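You operate a simulated robot arm through the tools that you are given. There is no shell and no other tool. Be economical: measure what you need, move in short steps, check, and stop when the job is done.

You are at the controls of a simulated robot arm. One attempt, no reset.

## Task
Take the jar that says "pegs" from the rear cover top and leave it on the small wood bracket. Then shut the locker cover. Then put one of the green caps from the grey tray on the yellow tape roll. The order counts. Set down upright: jar, green cap.

Only the result counts: the job must be done as asked and must still hold three seconds after the hand-in. Knocking over, shifting, dropping, spilling or breaking anything else fails it. Lids that push on must go on centred and level and be pressed home; caps that screw on are set level and turned clockwise until they are tight.

## Robot
A 7-joint arm with a fingered hand on a trunk, on a base that drives. Base frame: it is fixed to the floor where the robot stands at the start and does not move with it; the origin is under the middle of the robot, x ahead of it, y to its left, z up. Lengths are in m, angles in rad, forces in N, time in s.
Its first joint turns from -1.204 to 3.002 rad. Places, roughly: green cap (5x5x5 cm) [-1, -1.9, 0.5]; locker cover [1.5, -0.7, 0.7]; yellow tape roll [0.25, -4.25, 0.75]. Payload 5 kg.
The TCP is the grasp point between the finger pads, 0.032 m short of the fingertips. In the tool frame z runs along the fingers and y along their closing line. Largest opening 0.16 m; the body of the gripper starts 0.089 m behind the TCP. The gripper is a hand of 3 fingers: y runs from the thumb to the fingers, the wrist lies at [0, 0, -0.252] in the tool frame.
Orientation is that of the tool frame in the base frame, as [roll, pitch, yaw] about the fixed x, y, z axes, in that order (R = Rz(yaw) Ry(pitch) Rx(roll)). With the fingers straight down and closing along the base's y, the tool's x points along the base's -x, its y along +y and its z along -z.

## Interface
- The arm moves only by the tool send_rows. Its argument "commands" is one flat list of numbers, 6 for each row, row after row: the shift along the tool's x, y, z in m, then the turn, a rotation vector about the tool's x, y, z in rad. In form: [dx, dy, dz, rx, ry, rz, dx, dy, dz, rx, ry, rz, ...]. A call has 1 to 10 rows; each row is the pose to reach, as a shift and turn from the pose commanded when the call began, along the tool's axes at that moment. Each row takes 0.2 s and may step no farther than 0.05 m and 0.15 rad from the row before; otherwise, the whole call is refused. Where a pose cannot be reached the arm comes as near as it can. A force on the tool above 40 N (or 10 N above the force at the start of the call, whichever is more), or a blocked arm, ends the call early, and 0.2 s more pass. In this call time passes only in rows, and 0.2 s behind the last. It gives the time, the measured TCP pose, the force on the tool (base axes), the opening and the grip force at its end, in the units of the frame above (readings bear some noise), with the torque about the TCP (base axes, N m) and any sound that the robot's microphone picked up.
- Cameras (640 x 400 px; columns grow to the right, rows downward): "scene" is now at [0.143, 0.0135, 1.4334]; the picture's right is [0.14, -0.99, -0.00], its down [-0.60, -0.08, -0.80] and it looks along [0.79, 0.11, -0.60] (base axes); focal length 294 px, centre (320, 200). "wrist" rides on the gripper at [0.065, -0.004, -0.116] in the tool frame; the picture's right is [0.06, 1.00, 0.00], its down [-0.87, 0.05, -0.49] and it looks along [-0.49, 0.03, 0.87] (tool axes); focal length 261 px, centre (320, 200). There is no depth. A picture from a camera that has moved, and an enlarged one, comes with that camera's place and axes in the base frame and with its lens. The place of the scene camera against the robot may be out by one fixed shift of up to 0.012 m in any direction.
- capture(camera): a new picture of that camera. It takes no simulated time.
- move_column(by): slides the trunk up (or, below 0, down) by that many m; the arm and the scene camera ride with it, the base frame stays. It gives what a move gives, with no picture.
- base_move(legs): drives the robot by 1 to 6 legs, each [ahead, left, turn to the left] in m, m and rad, along the robot's own axes; the way and the turn of a leg run together, so that a leg with both is an arc; at most 1.5 m and 3.142 rad a leg. The arm and the cameras ride along, it lands a little off, and it stops where it bumps. It gives what a move gives.
- finger_targets(finger1, finger2, thumb_bend): sets how far each is bent, from 0 (flat) to 100 (curled in); at 30 the hand is open as for a grip, at 70 the pads meet at the TCP. One left out holds its place. A second passes; each finger stops where it meets its share of the squeeze, and holds until it gets a number again. It is the only way to open and close the hand. It gives what a move gives, with no picture; readings hold the bend of each and the force on the fingers (four entries, about 0 where the hand has none), thumb and palm.
- aim_head(pan, tilt): turns the head with the scene camera to pan (to the left, within 1.501 rad either way) and tilt (down, from -0.506 to 1.204), counted from straight ahead of the robot. It gives what a move gives.
- enlarge(camera, box): a new picture of the part [left, top, right, bottom] of that camera's present view, enlarged. It takes no simulated time.
- job_done(): hands the job in; it is judged then, once.

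Go step by step. Nothing tells you exact positions but the pictures and the camera data: compare them with the known pose of the tool, close in by small moves and look again before you grip or let go. The budget is 165 turns and 112 pictures, counting those below and the enlarged ones. Unless the task says otherwise, let go and move clear before handing in.

The tools are called after "Request:" by a JSON object that holds its "api" and its "payload". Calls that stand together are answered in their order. send_rows: Moves the arm, as the interface text tells. Its arguments: {"type":"object","properties":{"commands":{"type":"array"}},"required":["commands"]} The other tools are called the same way: move_column (by) slides the trunk up or down; finger_targets (finger1, finger2, thumb_bend) moves the fingers one by one; base_move (legs) drives the base; aim_head (pan, tilt) turns the head that bears the scene camera; capture (camera) takes a picture; enlarge (camera, box) takes an enlarged picture of a part of a camera's view; job_done () hands the job in.

At the start:

```text
clock: 0.0
ee_pos: [0.6914, -0.0498, 1.1326]
ee_rot: [3.14, 0.002, -3.142]
ft_force: [1.0, 0.4, -0.1]
torque: [-0.01, 0.02, 0.0]
finger_gap: 0.1598
gripper_force: 0.2
shape: jaw
bend: [30.0, 30.0, 30.0]
finger forces: [0.0, 0.0, 0.0, 0.1, 0.0, 0.0]
trunk travel left (down, up): [-0.6, 0.34]
robot x, y, heading: [-0.0022, 0.0024, 0.004]
head pan, tilt: [0.136, 0.648]
```

scene: 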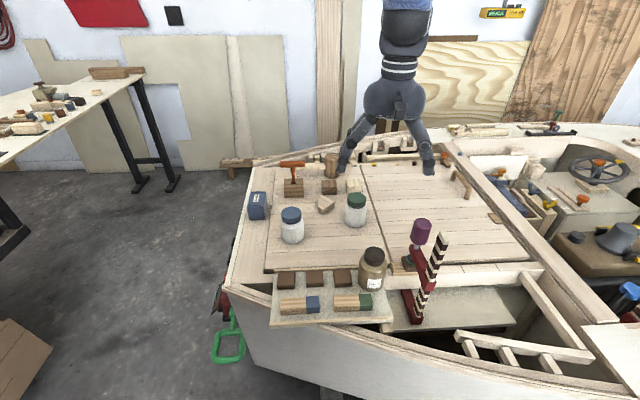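
wrist: 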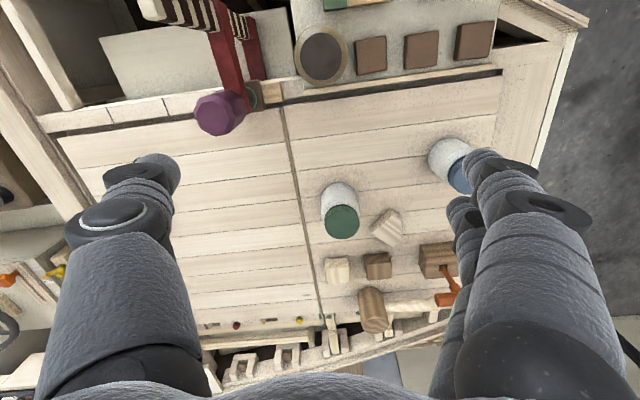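

I see a boat with hatch covers bearing several jars; I need to find which one says "pegs", the wood bracket and the locker. I'll enlarge the scene first.

Request:
{"api": "enlarge", "payload": {"camera": "scene", "box": [220, 140, 460, 340]}}

Request:
{"api": "enlarge", "payload": {"camera": "scene", "box": [400, 110, 640, 400]}}

```text
2.00 times, centred on (340, 240) of scene
camera zoom: at [0.143, 0.0135, 1.4334], right [0.14, -0.99, 0.0], down [-0.6, -0.08, -0.8], along [0.79, 0.11, -0.6], focal length 588 px, centre (280, 120)
```

zoom: 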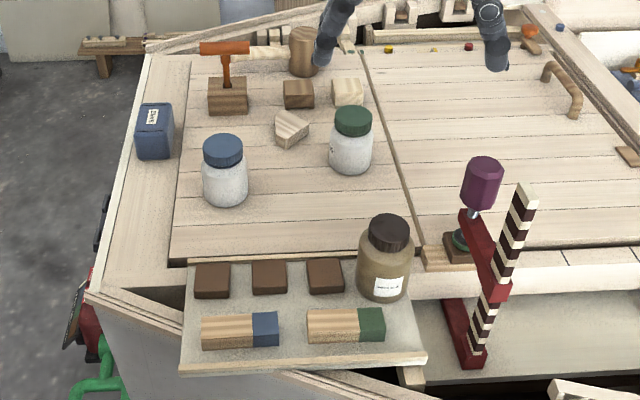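

```text
1.38 times, centred on (520, 255) of scene
camera zoom: at [0.143, 0.0135, 1.4334], right [0.14, -0.99, 0.0], down [-0.6, -0.08, -0.8], along [0.79, 0.11, -0.6], focal length 406 px, centre (44, 124)
```

zoom: 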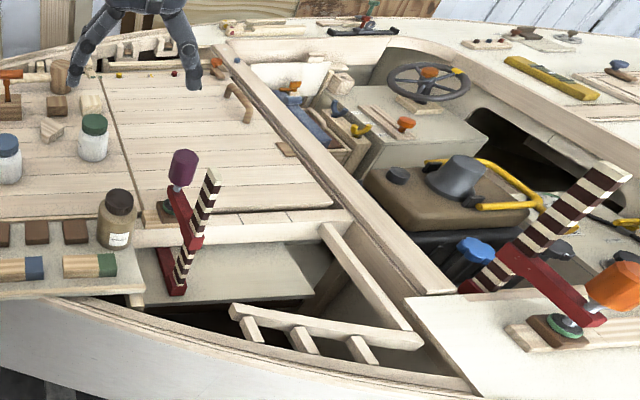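

Two white jars and a brown one; labels not readable yet. I'll zoom closer and look with the head to the right.

Request:
{"api": "enlarge", "payload": {"camera": "scene", "box": [270, 180, 400, 300]}}

Request:
{"api": "enlarge", "payload": {"camera": "wrist", "box": [280, 100, 500, 300]}}

Request:
{"api": "aim_head", "payload": {"pan": -0.6, "tilt": 0.5}}

Request:
{"api": "capture", "payload": {"camera": "scene"}}

```text
3.33 times, centred on (335, 240) of scene
camera zoom: at [0.143, 0.0135, 1.4334], right [0.14, -0.99, 0.0], down [-0.6, -0.08, -0.8], along [0.79, 0.11, -0.6], focal length 980 px, centre (270, 67)
```

zoom: 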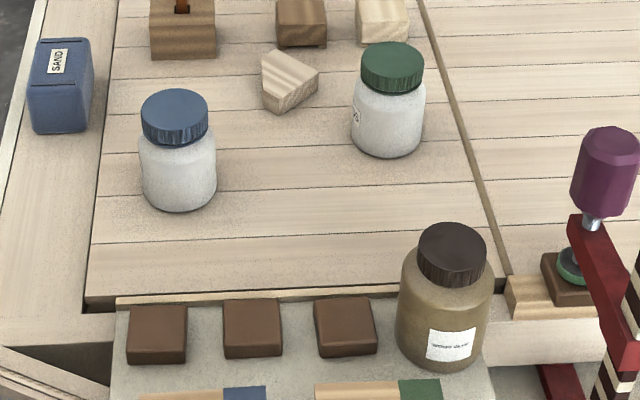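

```text
2.00 times, centred on (390, 200) of wrist
camera zoom: at [0.6259, -0.0542, 1.2481], right [-0.06, 1.0, 0.0], down [0.87, 0.05, 0.49], along [0.49, 0.03, -0.87], focal length 521 px, centre (180, 200)
```

zoom: 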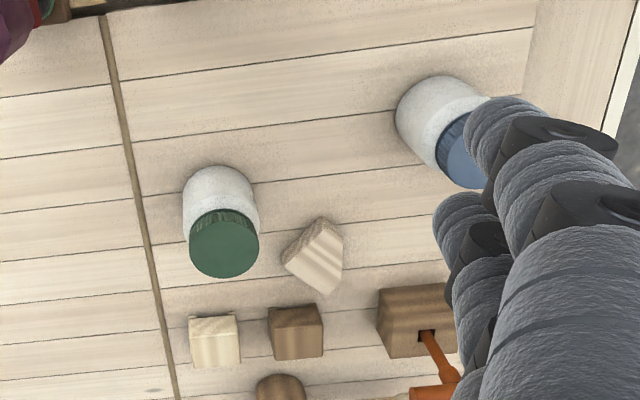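

```text
clock: 1.1
ee_pos: [0.6914, -0.0499, 1.1323]
ee_rot: [-3.14, -0.001, 3.141]
ft_force: [-0.4, 0.1, -0.1]
torque: [-0.04, -0.02, -0.04]
finger_gap: 0.1597
gripper_force: 0.2
shape: jaw
bend: [30.0, 30.0, 30.0]
finger forces: [0.1, 0.0, 0.1, 0.0, 0.0, 0.0]
trunk travel left (down, up): [-0.6, 0.34]
robot x, y, heading: [-0.0014, -0.0006, 0.0]
head pan, tilt: [-0.6, 0.499]
```

```text
105 pictures are left
camera scene: at [0.132, -0.0497, 1.4465], right [-0.56, -0.83, 0.0], down [-0.4, 0.27, -0.88], along [0.72, -0.5, -0.48], focal length 294 px, centre (320, 200)
```

scene: 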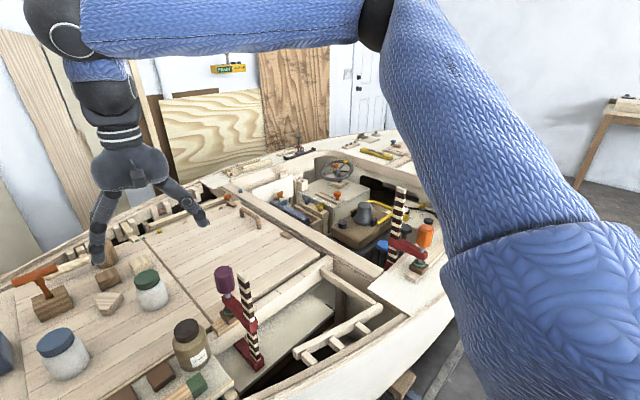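

The locker seems to lie near pixel (280,190), with a raised lid. I'll zoom there and at the green jar's label.

Request:
{"api": "enlarge", "payload": {"camera": "scene", "box": [220, 130, 380, 230]}}

Request:
{"api": "enlarge", "payload": {"camera": "scene", "box": [0, 240, 220, 400]}}

```text
4.00 times, centred on (300, 180) of scene
camera zoom: at [0.132, -0.0497, 1.4465], right [-0.56, -0.83, 0.0], down [-0.4, 0.27, -0.88], along [0.72, -0.5, -0.48], focal length 1176 px, centre (400, 280)
```

zoom: 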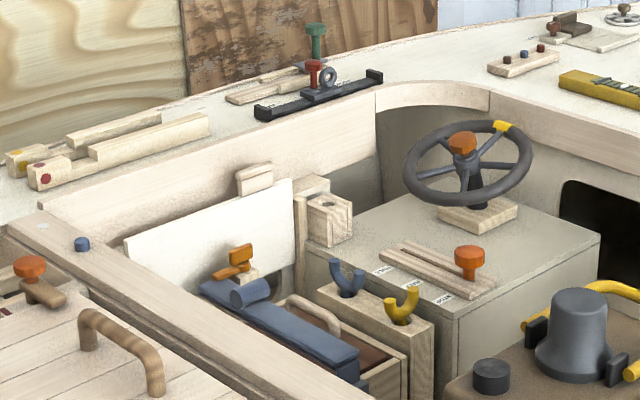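

```text
2.50 times, centred on (110, 320) of scene
camera zoom: at [0.132, -0.0497, 1.4465], right [-0.56, -0.83, 0.0], down [-0.4, 0.27, -0.88], along [0.72, -0.5, -0.48], focal length 735 px, centre (845, -100)
```

zoom: 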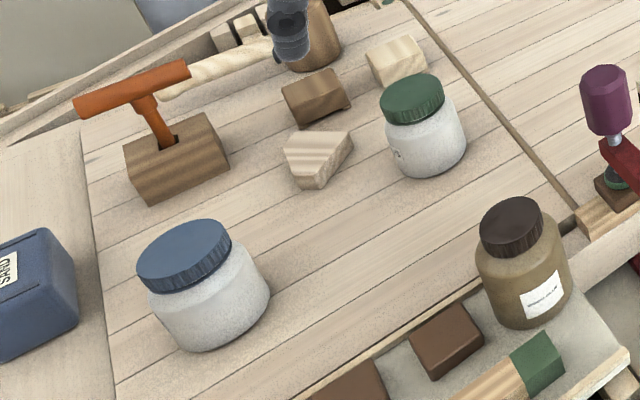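

The jar labels face away to the far left; I'll swing the hand to the left side and turn it so that the wrist camera looks back to the right at the jars.

Request:
{"api": "send_rows", "payload": {"commands": [-0.025, 0.035, 0, 0, 0, 0.15, -0.05, 0.07, 0, 0, 0, 0.3, -0.075, 0.105, 0, 0, 0, 0.45, -0.1, 0.14, 0, 0, 0, 0.6, -0.125, 0.175, 0, 0, 0, 0.75, -0.15, 0.21, 0, 0, 0, 0.9, -0.175, 0.245, 0.01, 0, 0, 1.05, -0.2, 0.28, 0.02, 0, 0, 1.2, -0.225, 0.315, 0.03, 0, 0, 1.35, -0.25, 0.35, 0.05, 0, 0, 1.5]}}

Request:
{"api": "capture", "payload": {"camera": "wrist"}}

```text
clock: 3.3
ee_pos: [0.9123, 0.2705, 1.0751]
ee_rot: [3.132, -0.011, 1.638]
ft_force: [-0.5, 0.1, -0.1]
torque: [0.01, 0.06, 0.0]
finger_gap: 0.1598
gripper_force: 0.1
shape: jaw
bend: [30.0, 30.0, 30.0]
finger forces: [0.0, 0.0, 0.1, 0.0, 0.0, 0.0]
out of reach, approached as far as the arm can: row 9, 10
trunk travel left (down, up): [-0.6, 0.34]
robot x, y, heading: [-0.0002, -0.0005, 0.001]
head pan, tilt: [-0.6, 0.499]
```

```text
102 pictures are left
camera wrist: at [0.9009, 0.3332, 1.1907], right [0.99, 0.13, 0.01], down [0.11, -0.87, 0.48], along [0.07, -0.48, -0.88], focal length 261 px, centre (320, 200)
```

wrist: 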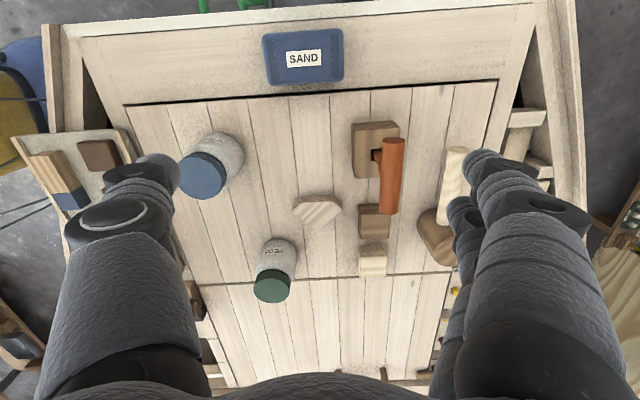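

Request:
{"api": "enlarge", "payload": {"camera": "wrist", "box": [180, 120, 320, 310]}}

Request:
{"api": "enlarge", "payload": {"camera": "wrist", "box": [245, 235, 305, 285]}}

```text
2.11 times, centred on (250, 215) of wrist
camera zoom: at [0.9009, 0.3332, 1.1907], right [0.99, 0.13, 0.01], down [0.11, -0.87, 0.48], along [0.07, -0.48, -0.88], focal length 549 px, centre (467, 168)
```

zoom: 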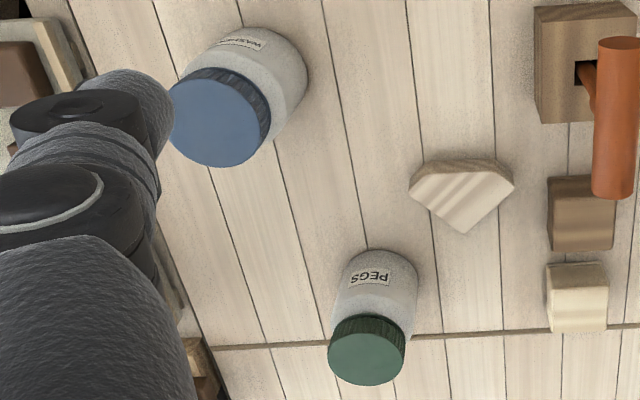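

```text
8.00 times, centred on (275, 260) of wrist
camera zoom: at [0.9009, 0.3332, 1.1907], right [0.99, 0.13, 0.01], down [0.11, -0.87, 0.48], along [0.07, -0.48, -0.88], focal length 2085 px, centre (680, -280)
```

zoom: 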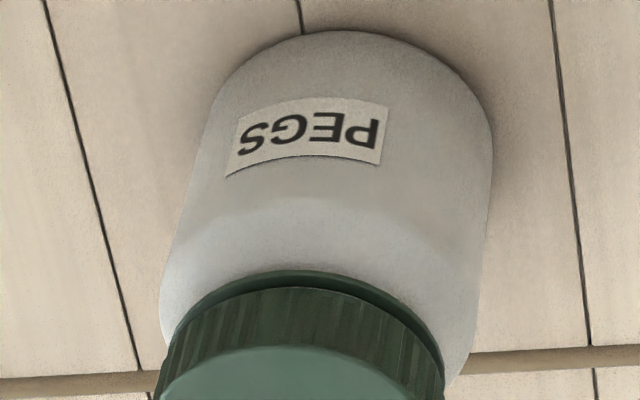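

The green-lidded jar is "PEGS" (blue is "WASHERS"). Now I look for the small wood bracket; survey with the head.

Request:
{"api": "aim_head", "payload": {"pan": 1.3, "tilt": 0.4}}

Request:
{"api": "capture", "payload": {"camera": "scene"}}

Request:
{"api": "aim_head", "payload": {"pan": 0.1, "tilt": 1.1}}

Request:
{"api": "capture", "payload": {"camera": "scene"}}

Request:
{"api": "aim_head", "payload": {"pan": -1.4, "tilt": 0.4}}

Request:
{"api": "capture", "payload": {"camera": "scene"}}

```text
clock: 5.2
ee_pos: [0.9099, 0.2707, 1.075]
ee_rot: [3.13, -0.01, 1.644]
ft_force: [0.2, -0.2, -1.4]
torque: [0.0, -0.03, 0.01]
finger_gap: 0.1603
gripper_force: 0.0
shape: jaw
bend: [30.0, 30.0, 30.0]
finger forces: [0.0, 0.1, 0.0, 0.0, 0.0, 0.0]
trunk travel left (down, up): [-0.6, 0.34]
robot x, y, heading: [0.0002, -0.0006, -0.003]
head pan, tilt: [1.3, 0.4]
```

```text
99 pictures are left
camera scene: at [0.0818, 0.0912, 1.4557], right [0.96, -0.27, 0.0], down [-0.1, -0.38, -0.92], along [0.25, 0.89, -0.39], focal length 294 px, centre (320, 200)
```

scene: 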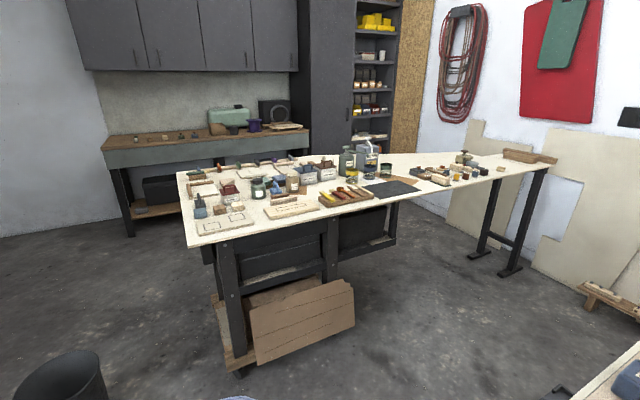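

```text
clock: 6.6
ee_pos: [0.9093, 0.2719, 1.0765]
ee_rot: [3.131, -0.01, 1.642]
ft_force: [0.2, 0.4, 0.4]
torque: [0.0, 0.0, -0.02]
finger_gap: 0.1599
gripper_force: 0.0
shape: jaw
bend: [30.0, 30.0, 30.0]
finger forces: [0.0, 0.1, 0.0, 0.0, 0.0, 0.0]
trunk travel left (down, up): [-0.6, 0.34]
robot x, y, heading: [-0.004, 0.0002, -0.001]
head pan, tilt: [0.099, 1.1]
```

```text
98 pictures are left
camera scene: at [0.1198, 0.0082, 1.3989], right [0.1, -0.99, 0.0], down [-0.89, -0.09, -0.45], along [0.45, 0.05, -0.89], focal length 294 px, centre (320, 200)
```

scene: 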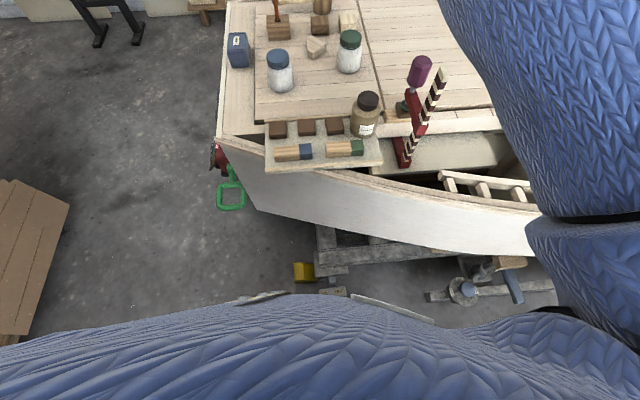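

```text
clock: 8.2
ee_pos: [0.9103, 0.2704, 1.0754]
ee_rot: [3.131, -0.008, 1.642]
ft_force: [0.0, -0.5, 0.6]
torque: [0.01, -0.02, -0.02]
finger_gap: 0.16
gripper_force: 0.2
shape: jaw
bend: [30.0, 30.0, 30.0]
finger forces: [0.0, 0.0, 0.0, 0.0, 0.0, 0.1]
trunk travel left (down, up): [-0.6, 0.34]
robot x, y, heading: [0.0011, -0.0017, 0.002]
head pan, tilt: [-1.4, 0.4]
```

```text
97 pictures are left
camera scene: at [0.0728, -0.0894, 1.4557], right [-0.99, -0.17, 0.0], down [-0.07, 0.38, -0.92], along [0.16, -0.91, -0.39], focal length 294 px, centre (320, 200)
```

scene: 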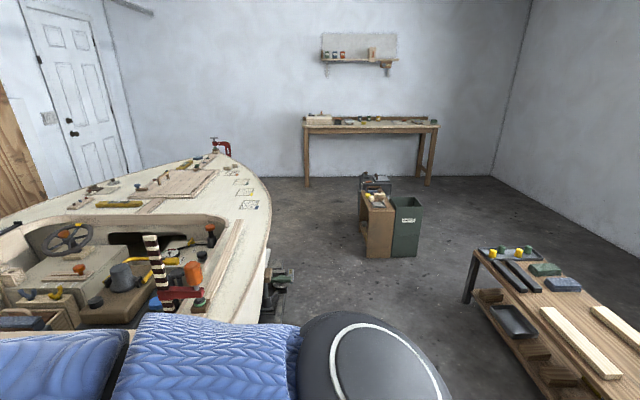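

Jar found; the bracket remains unidentified. I'll raise the trunk and look over the boat again with zooms.

Request:
{"api": "move_column", "payload": {"by": 0.3}}

Request:
{"api": "aim_head", "payload": {"pan": -0.1, "tilt": 0.6}}

Request:
{"api": "capture", "payload": {"camera": "scene"}}

Request:
{"api": "capture", "payload": {"camera": "wrist"}}

```text
clock: 11.2
ee_pos: [0.9105, 0.2711, 1.3744]
ee_rot: [3.13, -0.009, 1.64]
ft_force: [-1.1, -0.1, 1.0]
torque: [0.0, 0.01, -0.01]
finger_gap: 0.1599
gripper_force: 0.0
shape: jaw
bend: [30.0, 30.0, 30.0]
finger forces: [0.1, 0.0, 0.1, 0.1, 0.0, 0.1]
trunk travel left (down, up): [-0.9, 0.04]
robot x, y, heading: [0.0001, 0.0021, 0.002]
head pan, tilt: [-1.4, 0.4]
```

```text
clock: 12.6
ee_pos: [0.91, 0.2701, 1.3749]
ee_rot: [3.132, -0.009, 1.641]
ft_force: [-0.5, -0.1, 0.2]
torque: [0.0, 0.0, -0.01]
finger_gap: 0.16
gripper_force: 0.1
shape: jaw
bend: [30.0, 30.0, 30.0]
finger forces: [0.1, 0.0, 0.0, 0.1, 0.1, 0.1]
trunk travel left (down, up): [-0.9, 0.04]
robot x, y, heading: [-0.0001, -0.001, 0.001]
head pan, tilt: [-0.099, 0.6]
```

```text
96 pictures are left
camera scene: at [0.145, -0.0069, 1.7375], right [-0.1, -0.99, 0.0], down [-0.56, 0.06, -0.82], along [0.82, -0.08, -0.57], focal length 294 px, centre (320, 200)
```

scene: 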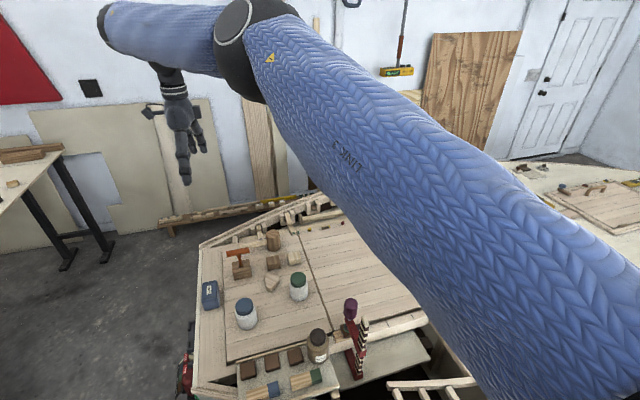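

```text
95 pictures are left
camera wrist: at [0.8999, 0.3338, 1.4913], right [0.99, 0.13, 0.01], down [0.11, -0.87, 0.48], along [0.07, -0.48, -0.87], focal length 261 px, centre (320, 200)
```

wrist: 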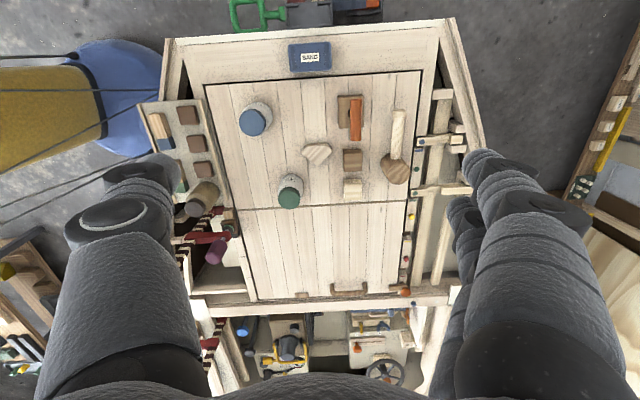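

From above I see the whole stern. I'll slide the hand to the right (-y) for a view down onto the cockpit and the locker.

Request:
{"api": "send_rows", "payload": {"commands": [-0.05, 0, 0, 0, 0, 0, -0.1, 0, 0, 0, 0, 0, -0.15, 0, 0, 0, 0, 0, -0.2, 0, 0, 0, 0, 0, -0.25, 0, 0, 0, 0, 0, -0.3, 0, 0, 0, 0, 0, -0.35, 0, 0, 0, 0, 0, -0.4, 0, 0, 0, 0, 0, -0.45, 0, 0, 0, 0, 0, -0.5, 0, 0, 0, 0, 0]}}

Request:
{"api": "capture", "payload": {"camera": "wrist"}}

Request:
{"api": "capture", "payload": {"camera": "scene"}}

```text
clock: 14.8
ee_pos: [0.9477, -0.2291, 1.3685]
ee_rot: [3.131, -0.011, 1.642]
ft_force: [0.2, -0.2, 0.0]
torque: [0.02, -0.01, -0.01]
finger_gap: 0.1599
gripper_force: 0.0
shape: jaw
bend: [30.0, 30.0, 30.0]
finger forces: [0.0, 0.0, 0.0, 0.1, 0.0, 0.1]
trunk travel left (down, up): [-0.9, 0.04]
robot x, y, heading: [-0.0046, 0.0039, 0.005]
head pan, tilt: [-0.099, 0.6]
```

```text
94 pictures are left
camera wrist: at [0.9369, -0.1671, 1.4852], right [0.99, 0.13, 0.01], down [0.11, -0.87, 0.48], along [0.07, -0.48, -0.88], focal length 261 px, centre (320, 200)
```

wrist: 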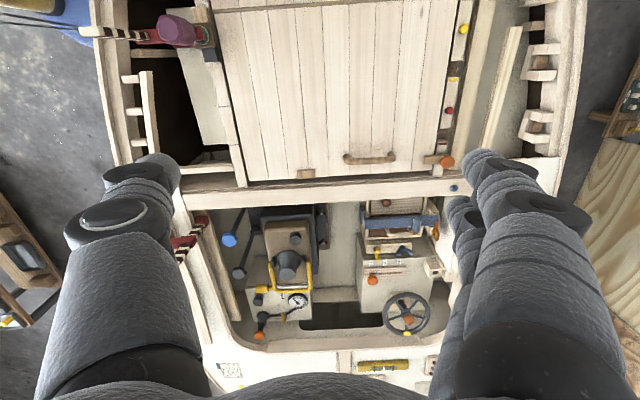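

```text
93 pictures are left
camera scene: at [0.1449, -0.0096, 1.7374], right [-0.1, -1.0, 0.0], down [-0.56, 0.06, -0.82], along [0.82, -0.08, -0.57], focal length 294 px, centre (320, 200)
```

scene: 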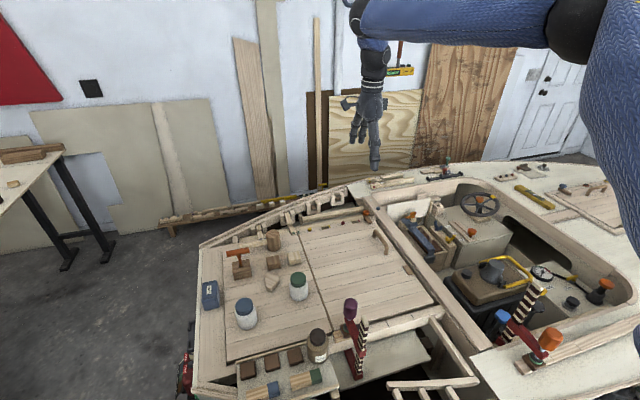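

Request:
{"api": "enlarge", "payload": {"camera": "scene", "box": [380, 170, 540, 290]}}

Request:
{"api": "enlarge", "payload": {"camera": "wrist", "box": [220, 130, 480, 350]}}

Request:
{"api": "enlarge", "payload": {"camera": "scene", "box": [180, 190, 400, 400]}}

```text
3.33 times, centred on (460, 230) of scene
camera zoom: at [0.1449, -0.0096, 1.7374], right [-0.1, -1.0, 0.0], down [-0.56, 0.06, -0.82], along [0.82, -0.08, -0.57], focal length 980 px, centre (-147, 100)
```

zoom: 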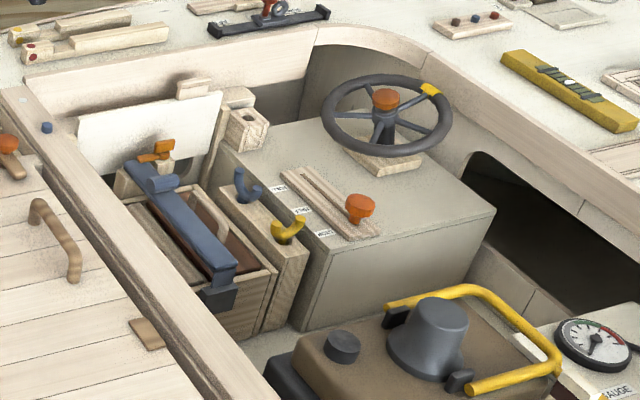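

```text
1.82 times, centred on (350, 240) of wrist
camera zoom: at [0.9369, -0.1671, 1.4852], right [0.99, 0.13, 0.01], down [0.11, -0.87, 0.48], along [0.07, -0.48, -0.88], focal length 474 px, centre (266, 127)
```

zoom: 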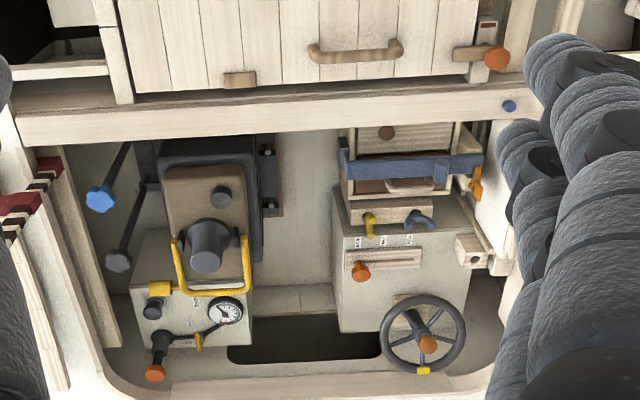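

```text
1.90 times, centred on (290, 295) of scene
camera zoom: at [0.1449, -0.0096, 1.7374], right [-0.1, -1.0, 0.0], down [-0.56, 0.06, -0.82], along [0.82, -0.08, -0.57], focal length 560 px, centre (377, 19)
```

zoom: 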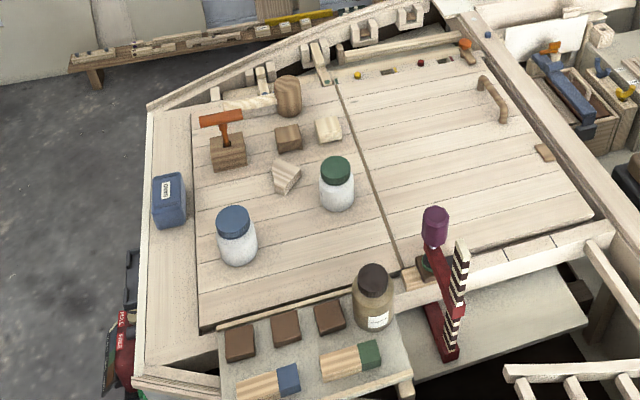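

I still need a candidate for the bracket; I'll enlarge the stern parts further.

Request:
{"api": "enlarge", "payload": {"camera": "scene", "box": [220, 180, 340, 270]}}

Request:
{"api": "enlarge", "payload": {"camera": "scene", "box": [240, 180, 460, 260]}}

Request:
{"api": "enlarge", "payload": {"camera": "scene", "box": [440, 270, 640, 400]}}

Request:
{"api": "enlarge", "payload": {"camera": "scene", "box": [180, 320, 400, 400]}}

```text
4.44 times, centred on (280, 225) of scene
camera zoom: at [0.1449, -0.0096, 1.7374], right [-0.1, -1.0, 0.0], down [-0.56, 0.06, -0.82], along [0.82, -0.08, -0.57], focal length 1306 px, centre (498, 89)
```

zoom: 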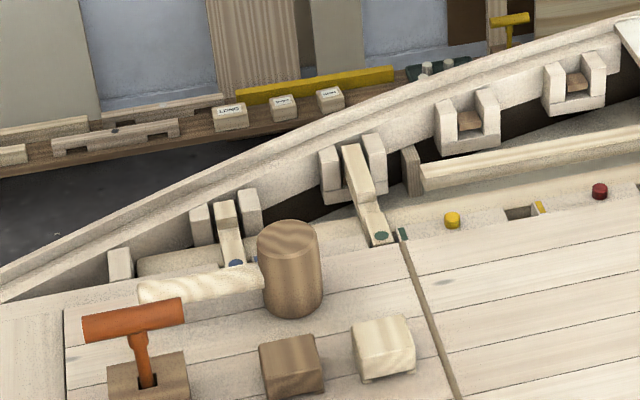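

```text
2.91 times, centred on (350, 220) of scene
camera zoom: at [0.1449, -0.0096, 1.7374], right [-0.1, -1.0, 0.0], down [-0.56, 0.06, -0.82], along [0.82, -0.08, -0.57], focal length 855 px, centre (233, 142)
```

zoom: 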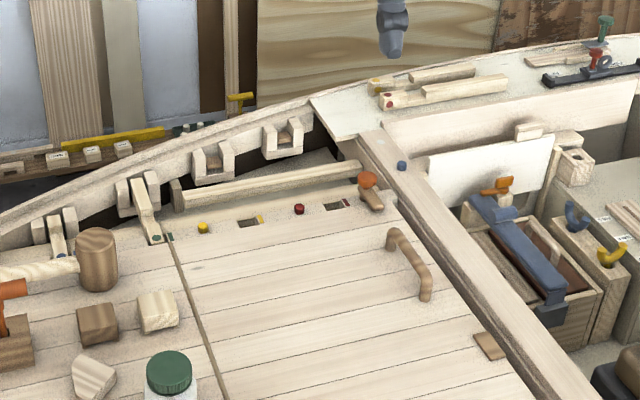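

```text
3.08 times, centred on (540, 335) of scene
camera zoom: at [0.1449, -0.0096, 1.7374], right [-0.1, -1.0, 0.0], down [-0.56, 0.06, -0.82], along [0.82, -0.08, -0.57], focal length 904 px, centre (-357, -215)
```

zoom: 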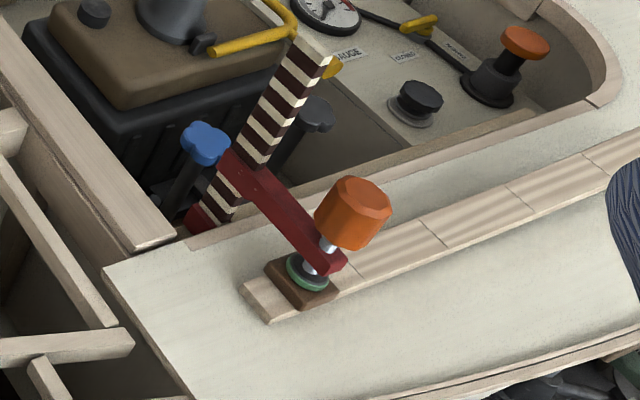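

```text
2.91 times, centred on (290, 360) of scene
camera zoom: at [0.1449, -0.0096, 1.7374], right [-0.1, -1.0, 0.0], down [-0.56, 0.06, -0.82], along [0.82, -0.08, -0.57], focal length 855 px, centre (407, -266)
```

zoom: 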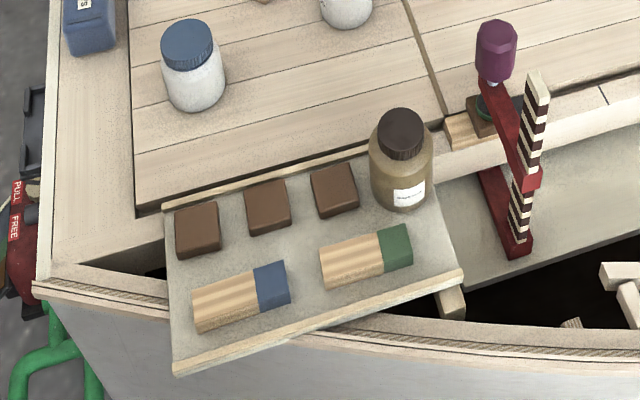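

Request:
{"api": "enlarge", "payload": {"camera": "scene", "box": [255, 255, 325, 305]}}

Request:
{"api": "aim_head", "payload": {"pan": -1.3, "tilt": 0.35}}

Request:
{"api": "capture", "payload": {"camera": "scene"}}

Request:
{"api": "aim_head", "payload": {"pan": -0.9, "tilt": 0.8}}

Request:
{"api": "capture", "payload": {"camera": "scene"}}

```text
8.00 times, centred on (290, 280) of scene
camera zoom: at [0.1449, -0.0096, 1.7374], right [-0.1, -1.0, 0.0], down [-0.56, 0.06, -0.82], along [0.82, -0.08, -0.57], focal length 2352 px, centre (560, -440)
```

zoom: 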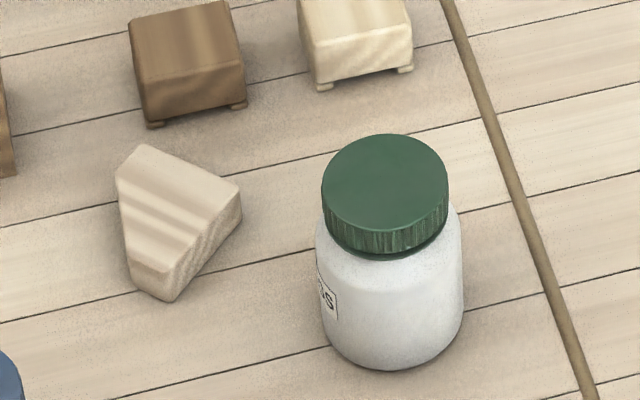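

```text
clock: 16.2
ee_pos: [0.9468, -0.2279, 1.3689]
ee_rot: [3.131, -0.007, 1.642]
ft_force: [0.7, 0.6, 0.6]
torque: [-0.02, 0.02, 0.03]
finger_gap: 0.16
gripper_force: 0.0
shape: jaw
bend: [30.0, 30.0, 30.0]
finger forces: [0.0, 0.1, 0.1, 0.0, 0.0, 0.0]
trunk travel left (down, up): [-0.9, 0.04]
robot x, y, heading: [-0.0002, -0.0043, -0.001]
head pan, tilt: [-1.3, 0.351]
```

```text
84 pictures are left
camera scene: at [0.082, -0.0881, 1.7602], right [-0.96, -0.27, 0.0], down [-0.09, 0.33, -0.94], along [0.25, -0.9, -0.34], focal length 294 px, centre (320, 200)
```

scene: 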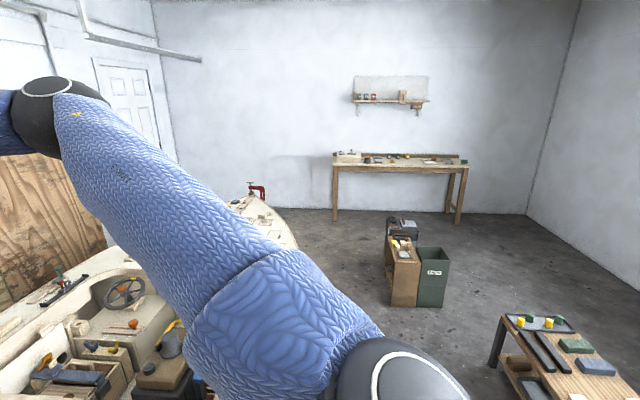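

```text
clock: 17.1
ee_pos: [0.948, -0.2281, 1.3685]
ee_rot: [3.131, -0.008, 1.64]
ft_force: [0.8, -0.3, -0.1]
torque: [-0.03, 0.0, 0.02]
finger_gap: 0.16
gripper_force: 0.0
shape: jaw
bend: [30.0, 30.0, 30.0]
finger forces: [0.0, 0.0, 0.0, 0.0, 0.0, 0.0]
trunk travel left (down, up): [-0.9, 0.04]
robot x, y, heading: [-0.0016, -0.0005, -0.0]
head pan, tilt: [-0.901, 0.799]
```

```text
83 pictures are left
camera scene: at [0.1071, -0.0617, 1.7207], right [-0.78, -0.62, 0.0], down [-0.44, 0.56, -0.7], along [0.43, -0.55, -0.72], focal length 294 px, centre (320, 200)
```

scene: 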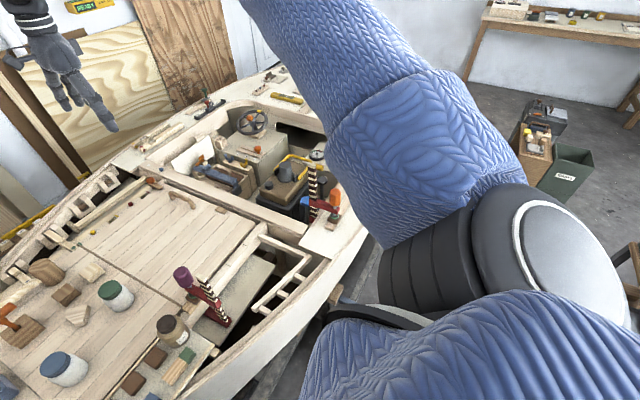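

Jar is PEGS at about (1.0, 0.0). Candidates for the bracket are the small wooden pieces beside it; I'll view those closely with the wrist camera.

Request:
{"api": "send_rows", "payload": {"commands": [0.05, 0, 0, 0, 0, 0, 0.1, 0, 0, 0, 0, 0, 0.15, 0, 0, 0, 0, 0, 0.2, 0, 0, 0, 0, 0, 0.25, 0, 0, 0, 0, 0, 0.3, 0, 0, 0, 0, 0, 0.35, 0, 0, 0, 0, 0, 0.4, 0, 0, 0, 0, 0, 0.45, 0, 0, 0, 0, 0]}}

Request:
{"api": "move_column", "payload": {"by": -0.38}}

Request:
{"api": "capture", "payload": {"camera": "wrist"}}

Request:
{"api": "enlarge", "payload": {"camera": "wrist", "box": [230, 120, 470, 320]}}

```text
clock: 19.1
ee_pos: [0.9133, 0.225, 1.3749]
ee_rot: [3.13, -0.006, 1.641]
ft_force: [-0.5, -0.2, -0.2]
torque: [-0.04, 0.0, 0.02]
finger_gap: 0.16
gripper_force: 0.0
shape: jaw
bend: [30.0, 30.0, 30.0]
finger forces: [0.0, 0.1, 0.0, 0.1, 0.1, 0.0]
trunk travel left (down, up): [-0.9, 0.04]
robot x, y, heading: [-0.0007, -0.0073, -0.001]
head pan, tilt: [-0.901, 0.799]
```

```text
clock: 22.8
ee_pos: [0.9151, 0.2205, 0.994]
ee_rot: [3.131, -0.008, 1.641]
ft_force: [-0.3, -0.3, -0.1]
torque: [-0.01, -0.04, -0.01]
finger_gap: 0.1599
gripper_force: 0.0
shape: jaw
bend: [30.0, 30.0, 30.0]
finger forces: [0.0, 0.1, 0.0, 0.0, 0.1, 0.1]
trunk travel left (down, up): [-0.52, 0.42]
robot x, y, heading: [-0.002, 0.0028, 0.001]
head pan, tilt: [-0.901, 0.799]
```

```text
82 pictures are left
camera wrist: at [0.9038, 0.2841, 1.1106], right [0.99, 0.13, 0.01], down [0.11, -0.87, 0.48], along [0.07, -0.48, -0.87], focal length 261 px, centre (320, 200)
```

wrist: 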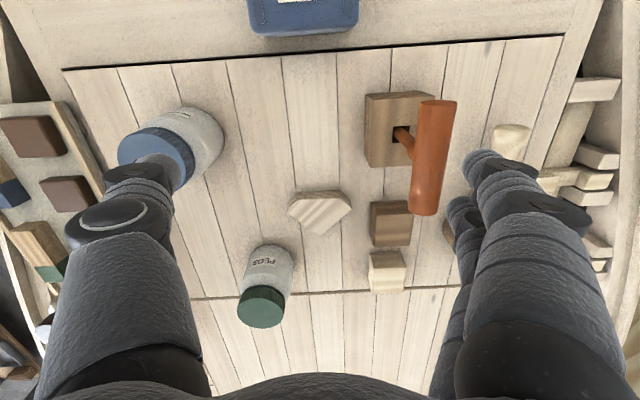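

```text
2.00 times, centred on (350, 220) of wrist
camera zoom: at [0.9038, 0.2841, 1.1106], right [0.99, 0.13, 0.01], down [0.11, -0.87, 0.48], along [0.07, -0.48, -0.87], focal length 521 px, centre (260, 160)
```

zoom: 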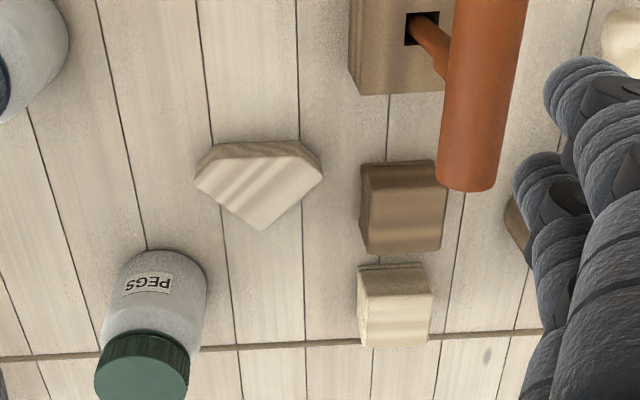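

The clipped triangular piece beside the jar looks like a gusset bracket. Before deciding, I check the far shelf and table.

Request:
{"api": "aim_head", "payload": {"pan": -1.45, "tilt": 0.2}}

Request:
{"api": "capture", "payload": {"camera": "scene"}}

Request:
{"api": "enlarge", "payload": {"camera": "scene", "box": [260, 60, 480, 240]}}

```text
clock: 23.8
ee_pos: [0.9138, 0.2211, 0.994]
ee_rot: [3.132, -0.009, 1.641]
ft_force: [-0.5, -0.6, 0.3]
torque: [0.02, 0.01, -0.02]
finger_gap: 0.1598
gripper_force: 0.1
shape: jaw
bend: [30.0, 30.0, 30.0]
finger forces: [0.0, 0.0, 0.0, 0.0, 0.0, 0.0]
trunk travel left (down, up): [-0.52, 0.42]
robot x, y, heading: [-0.0014, 0.0015, -0.003]
head pan, tilt: [-1.45, 0.201]
```

```text
80 pictures are left
camera scene: at [0.0683, -0.0906, 1.3942], right [-0.99, -0.12, 0.0], down [-0.02, 0.2, -0.98], along [0.12, -0.97, -0.2], focal length 294 px, centre (320, 200)
```

scene: 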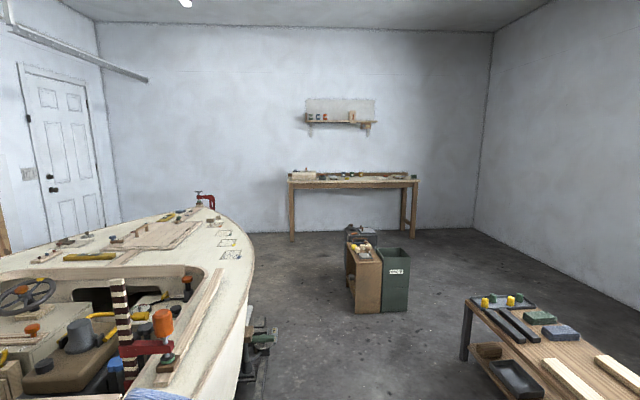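

```text
2.22 times, centred on (370, 150) of scene
camera zoom: at [0.0683, -0.0906, 1.3942], right [-0.99, -0.12, 0.0], down [-0.02, 0.2, -0.98], along [0.12, -0.97, -0.2], focal length 653 px, centre (209, 311)
```

zoom: 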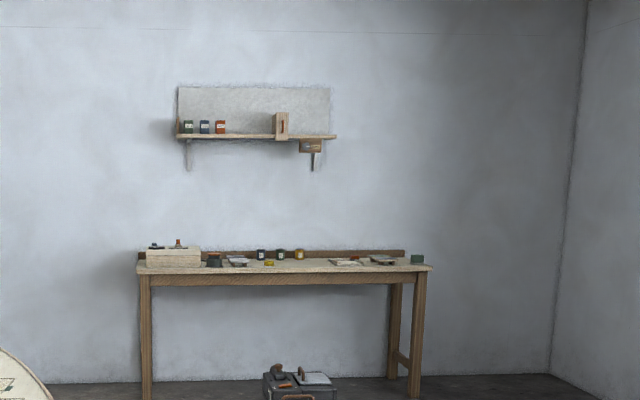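

I take the clipped pentagonal block next to the jar as the small wood bracket. I triangulate the PEGS jar at about (0.87, 0.00), lid top ≈0.89, bracket at ≈(0.93, 0.115). I turn the hand back and hover over the jar.

Request:
{"api": "send_rows", "payload": {"commands": [-0.022, -0.011, 0, 0, 0, -0.15, -0.044, -0.022, 0, 0, 0, -0.3, -0.066, -0.033, 0, 0, 0, -0.45, -0.088, -0.044, 0, 0, 0, -0.6, -0.11, -0.055, 0, 0, 0, -0.75, -0.132, -0.066, 0, 0, 0, -0.9, -0.154, -0.077, 0, 0, 0, -1.05, -0.176, -0.088, 0, 0, 0, -1.2, -0.198, -0.099, 0, 0, 0, -1.35, -0.217, -0.11, 0, 0, 0, -1.5]}}

Request:
{"api": "aim_head", "payload": {"pan": 0.1, "tilt": 0.6}}

Request:
{"api": "capture", "payload": {"camera": "wrist"}}

Request:
{"api": "capture", "payload": {"camera": "scene"}}

```text
clock: 26.0
ee_pos: [0.8185, -0.0041, 0.991]
ee_rot: [3.132, 0.01, -3.137]
ft_force: [1.0, -1.0, -0.6]
torque: [0.06, 0.03, 0.0]
finger_gap: 0.1599
gripper_force: 0.2
shape: jaw
bend: [30.0, 30.0, 30.0]
finger forces: [0.1, 0.2, 0.1, 0.0, 0.0, 0.1]
trunk travel left (down, up): [-0.52, 0.42]
robot x, y, heading: [-0.0008, 0.0019, -0.002]
head pan, tilt: [-1.45, 0.201]
```

```text
clock: 27.6
ee_pos: [0.8203, -0.0034, 0.9917]
ee_rot: [3.129, 0.01, 3.139]
ft_force: [-0.3, 0.3, -0.2]
torque: [0.0, 0.03, 0.01]
finger_gap: 0.1599
gripper_force: 0.1
shape: jaw
bend: [30.0, 30.0, 30.0]
finger forces: [0.1, 0.0, 0.1, 0.0, 0.1, 0.1]
trunk travel left (down, up): [-0.52, 0.42]
robot x, y, heading: [0.0013, -0.001, 0.001]
head pan, tilt: [0.099, 0.6]
```

```text
78 pictures are left
camera wrist: at [0.753, -0.0091, 1.106], right [-0.06, 1.0, 0.01], down [0.86, 0.05, 0.5], along [0.5, 0.04, -0.87], focal length 261 px, centre (320, 200)
```

wrist: 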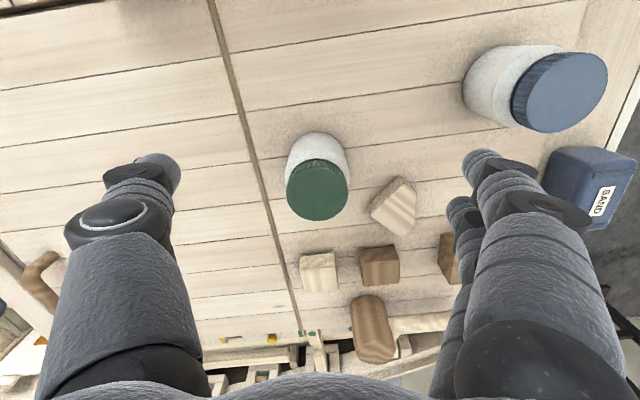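

```text
77 pictures are left
camera scene: at [0.1449, 0.0104, 1.3575], right [0.1, -1.0, 0.0], down [-0.56, -0.06, -0.82], along [0.82, 0.08, -0.57], focal length 294 px, centre (320, 200)
```

scene: 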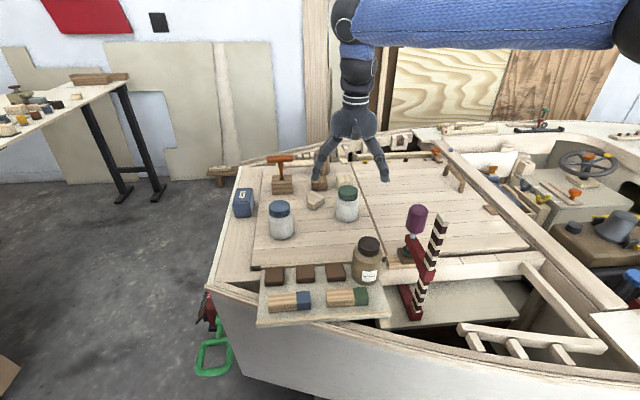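

Jar is at (0.866, 0.00), lid top 0.89, deck ≈0.81; the bracket is close at (0.905, 0.095), so I turn the hand 43° so that the fingers clear it, and centre over the jar.

Request:
{"api": "send_rows", "payload": {"commands": [-0.01, 0.001, 0, 0, 0, -0.15, -0.02, 0.001, 0, 0, 0, -0.3, -0.03, 0.002, 0, 0, 0, -0.45, -0.04, 0.003, 0, 0, 0, -0.6, -0.046, 0.003, 0, 0, 0, -0.75]}}

Request:
{"api": "capture", "payload": {"camera": "wrist"}}

```text
clock: 28.8
ee_pos: [0.8671, -0.0005, 0.9906]
ee_rot: [-3.141, 0.016, -2.388]
ft_force: [-0.4, -0.8, -0.1]
torque: [-0.01, 0.01, 0.03]
finger_gap: 0.1599
gripper_force: 0.0
shape: jaw
bend: [30.0, 30.0, 30.0]
finger forces: [0.0, 0.0, 0.0, 0.1, 0.0, 0.1]
trunk travel left (down, up): [-0.52, 0.42]
robot x, y, heading: [0.0041, 0.0015, 0.002]
head pan, tilt: [0.099, 0.6]
```

```text
76 pictures are left
camera wrist: at [0.8194, -0.0494, 1.1057], right [-0.73, 0.69, 0.0], down [0.59, 0.63, 0.5], along [0.35, 0.37, -0.86], focal length 261 px, centre (320, 200)
```

wrist: 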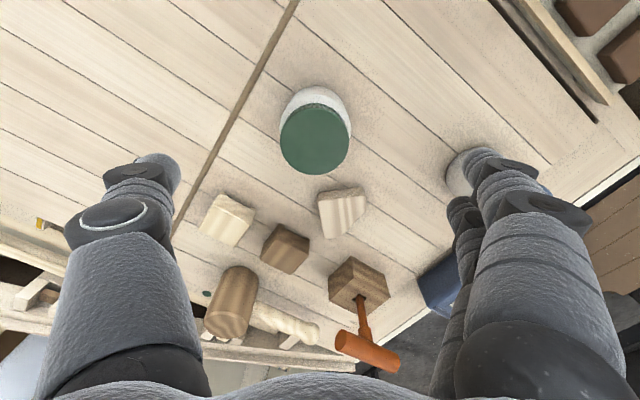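

Centred. Descending to grip height.

Request:
{"api": "send_rows", "payload": {"commands": [0, 0, 0.035, 0, 0, 0, 0, 0, 0.07, 0, 0, 0, 0, 0, 0.105, 0, 0, 0, 0, 0, 0.138, 0, 0, 0]}}

Request:
{"api": "capture", "payload": {"camera": "wrist"}}

Request:
{"api": "enlarge", "payload": {"camera": "scene", "box": [260, 130, 440, 250]}}

```text
clock: 29.8
ee_pos: [0.8679, 0.001, 0.8529]
ee_rot: [3.141, 0.014, -2.392]
ft_force: [-0.1, -0.3, 0.7]
torque: [0.01, 0.02, 0.0]
finger_gap: 0.1601
gripper_force: 0.1
shape: jaw
bend: [30.0, 30.0, 30.0]
finger forces: [0.0, 0.0, 0.0, 0.0, 0.1, 0.0]
trunk travel left (down, up): [-0.52, 0.42]
robot x, y, heading: [0.001, -0.0026, 0.001]
head pan, tilt: [0.099, 0.6]
```

```text
75 pictures are left
camera wrist: at [0.8211, -0.0481, 0.9678], right [-0.73, 0.69, 0.0], down [0.59, 0.63, 0.5], along [0.35, 0.37, -0.86], focal length 261 px, centre (320, 200)
```

wrist: 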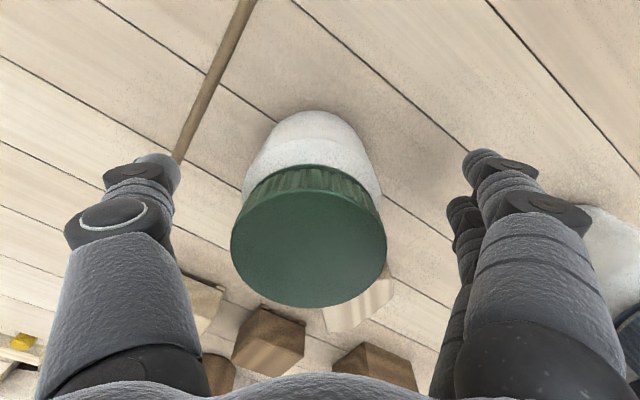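

```text
3.33 times, centred on (350, 190) of scene
camera zoom: at [0.1455, 0.0103, 1.3575], right [0.1, -1.0, 0.0], down [-0.56, -0.06, -0.82], along [0.82, 0.08, -0.57], focal length 980 px, centre (220, 233)
```

zoom: 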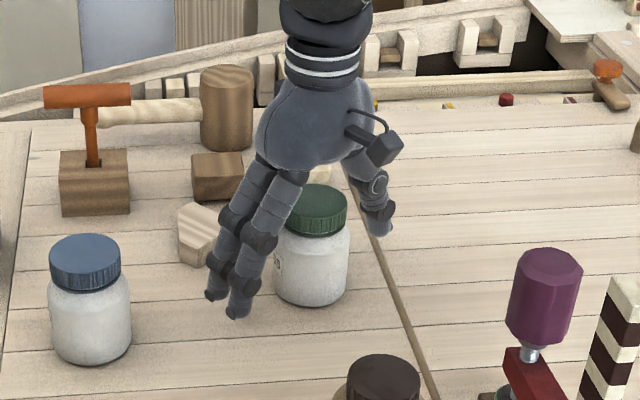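

Well centred; closing the hand.

Request:
{"api": "finger_targets", "payload": {"finger1": 70, "finger2": 70, "thumb_bend": 70}}

Request:
{"api": "capture", "payload": {"camera": "wrist"}}

```text
clock: 30.8
ee_pos: [0.8679, 0.0008, 0.8534]
ee_rot: [3.14, 0.014, -2.391]
ft_force: [-1.4, 0.3, -0.3]
torque: [0.0, -0.03, 0.02]
finger_gap: 0.0667
gripper_force: 25.5
shape: fingers
bend: [56.0, 56.0, 61.0]
finger forces: [13.0, 13.1, 0.1, 0.1, 26.1, 0.0]
trunk travel left (down, up): [-0.52, 0.42]
robot x, y, heading: [0.0002, -0.0005, 0.0]
head pan, tilt: [0.099, 0.6]
```

```text
73 pictures are left
camera wrist: at [0.8206, -0.0481, 0.968], right [-0.73, 0.69, 0.0], down [0.59, 0.63, 0.5], along [0.35, 0.37, -0.86], focal length 261 px, centre (320, 200)
```

wrist: 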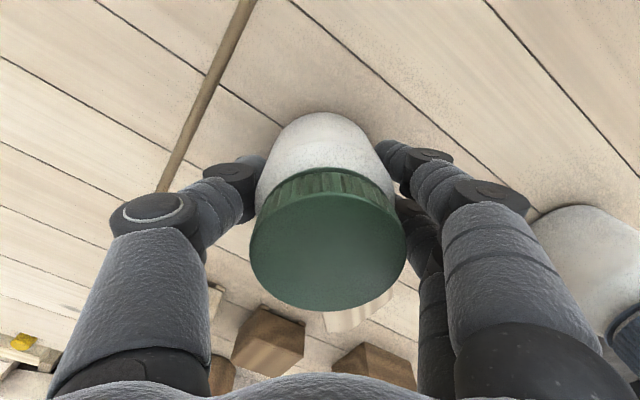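

Gripped at 0.067 m. Lifting straight up and looking at the bracket.

Request:
{"api": "send_rows", "payload": {"commands": [0, 0, -0.03, 0, 0, 0, 0, 0, -0.07, 0, 0, 0, 0, 0, -0.11, 0, 0, 0]}}

Request:
{"api": "enlarge", "payload": {"camera": "wrist", "box": [200, 80, 440, 400]}}

Request:
{"api": "enlarge", "payload": {"camera": "scene", "box": [260, 130, 440, 250]}}

```text
clock: 31.6
ee_pos: [0.8664, 0.0004, 0.965]
ee_rot: [-3.141, 0.014, -2.39]
ft_force: [-0.5, 0.2, -1.2]
torque: [0.02, 0.02, 0.02]
finger_gap: 0.0662
gripper_force: 26.3
shape: fingers
bend: [56.0, 56.0, 61.0]
finger forces: [13.1, 13.1, 0.1, 0.0, 26.1, 0.1]
trunk travel left (down, up): [-0.52, 0.42]
robot x, y, heading: [0.0005, -0.0002, -0.004]
head pan, tilt: [0.099, 0.6]
```

```text
1.25 times, centred on (320, 240) of wrist
camera zoom: at [0.8186, -0.0488, 1.0795], right [-0.73, 0.69, 0.0], down [0.59, 0.63, 0.5], along [0.35, 0.37, -0.86], focal length 326 px, centre (320, 150)
```

zoom: 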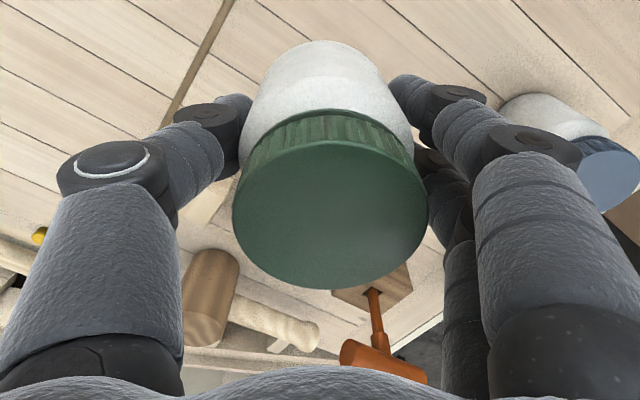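

```text
3.33 times, centred on (350, 190) of scene
camera zoom: at [0.1437, 0.0109, 1.3575], right [0.1, -0.99, 0.0], down [-0.56, -0.06, -0.83], along [0.82, 0.08, -0.56], focal length 980 px, centre (220, 233)
```

zoom: 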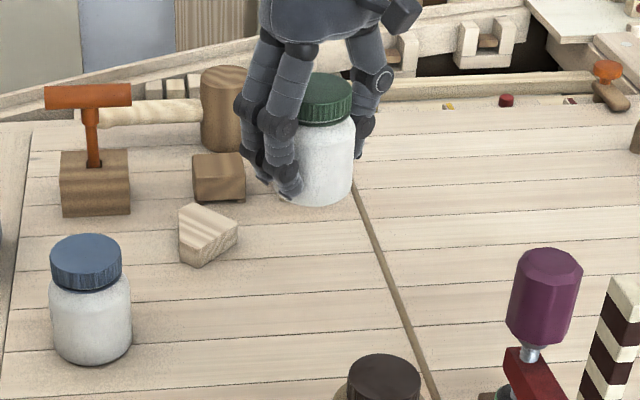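

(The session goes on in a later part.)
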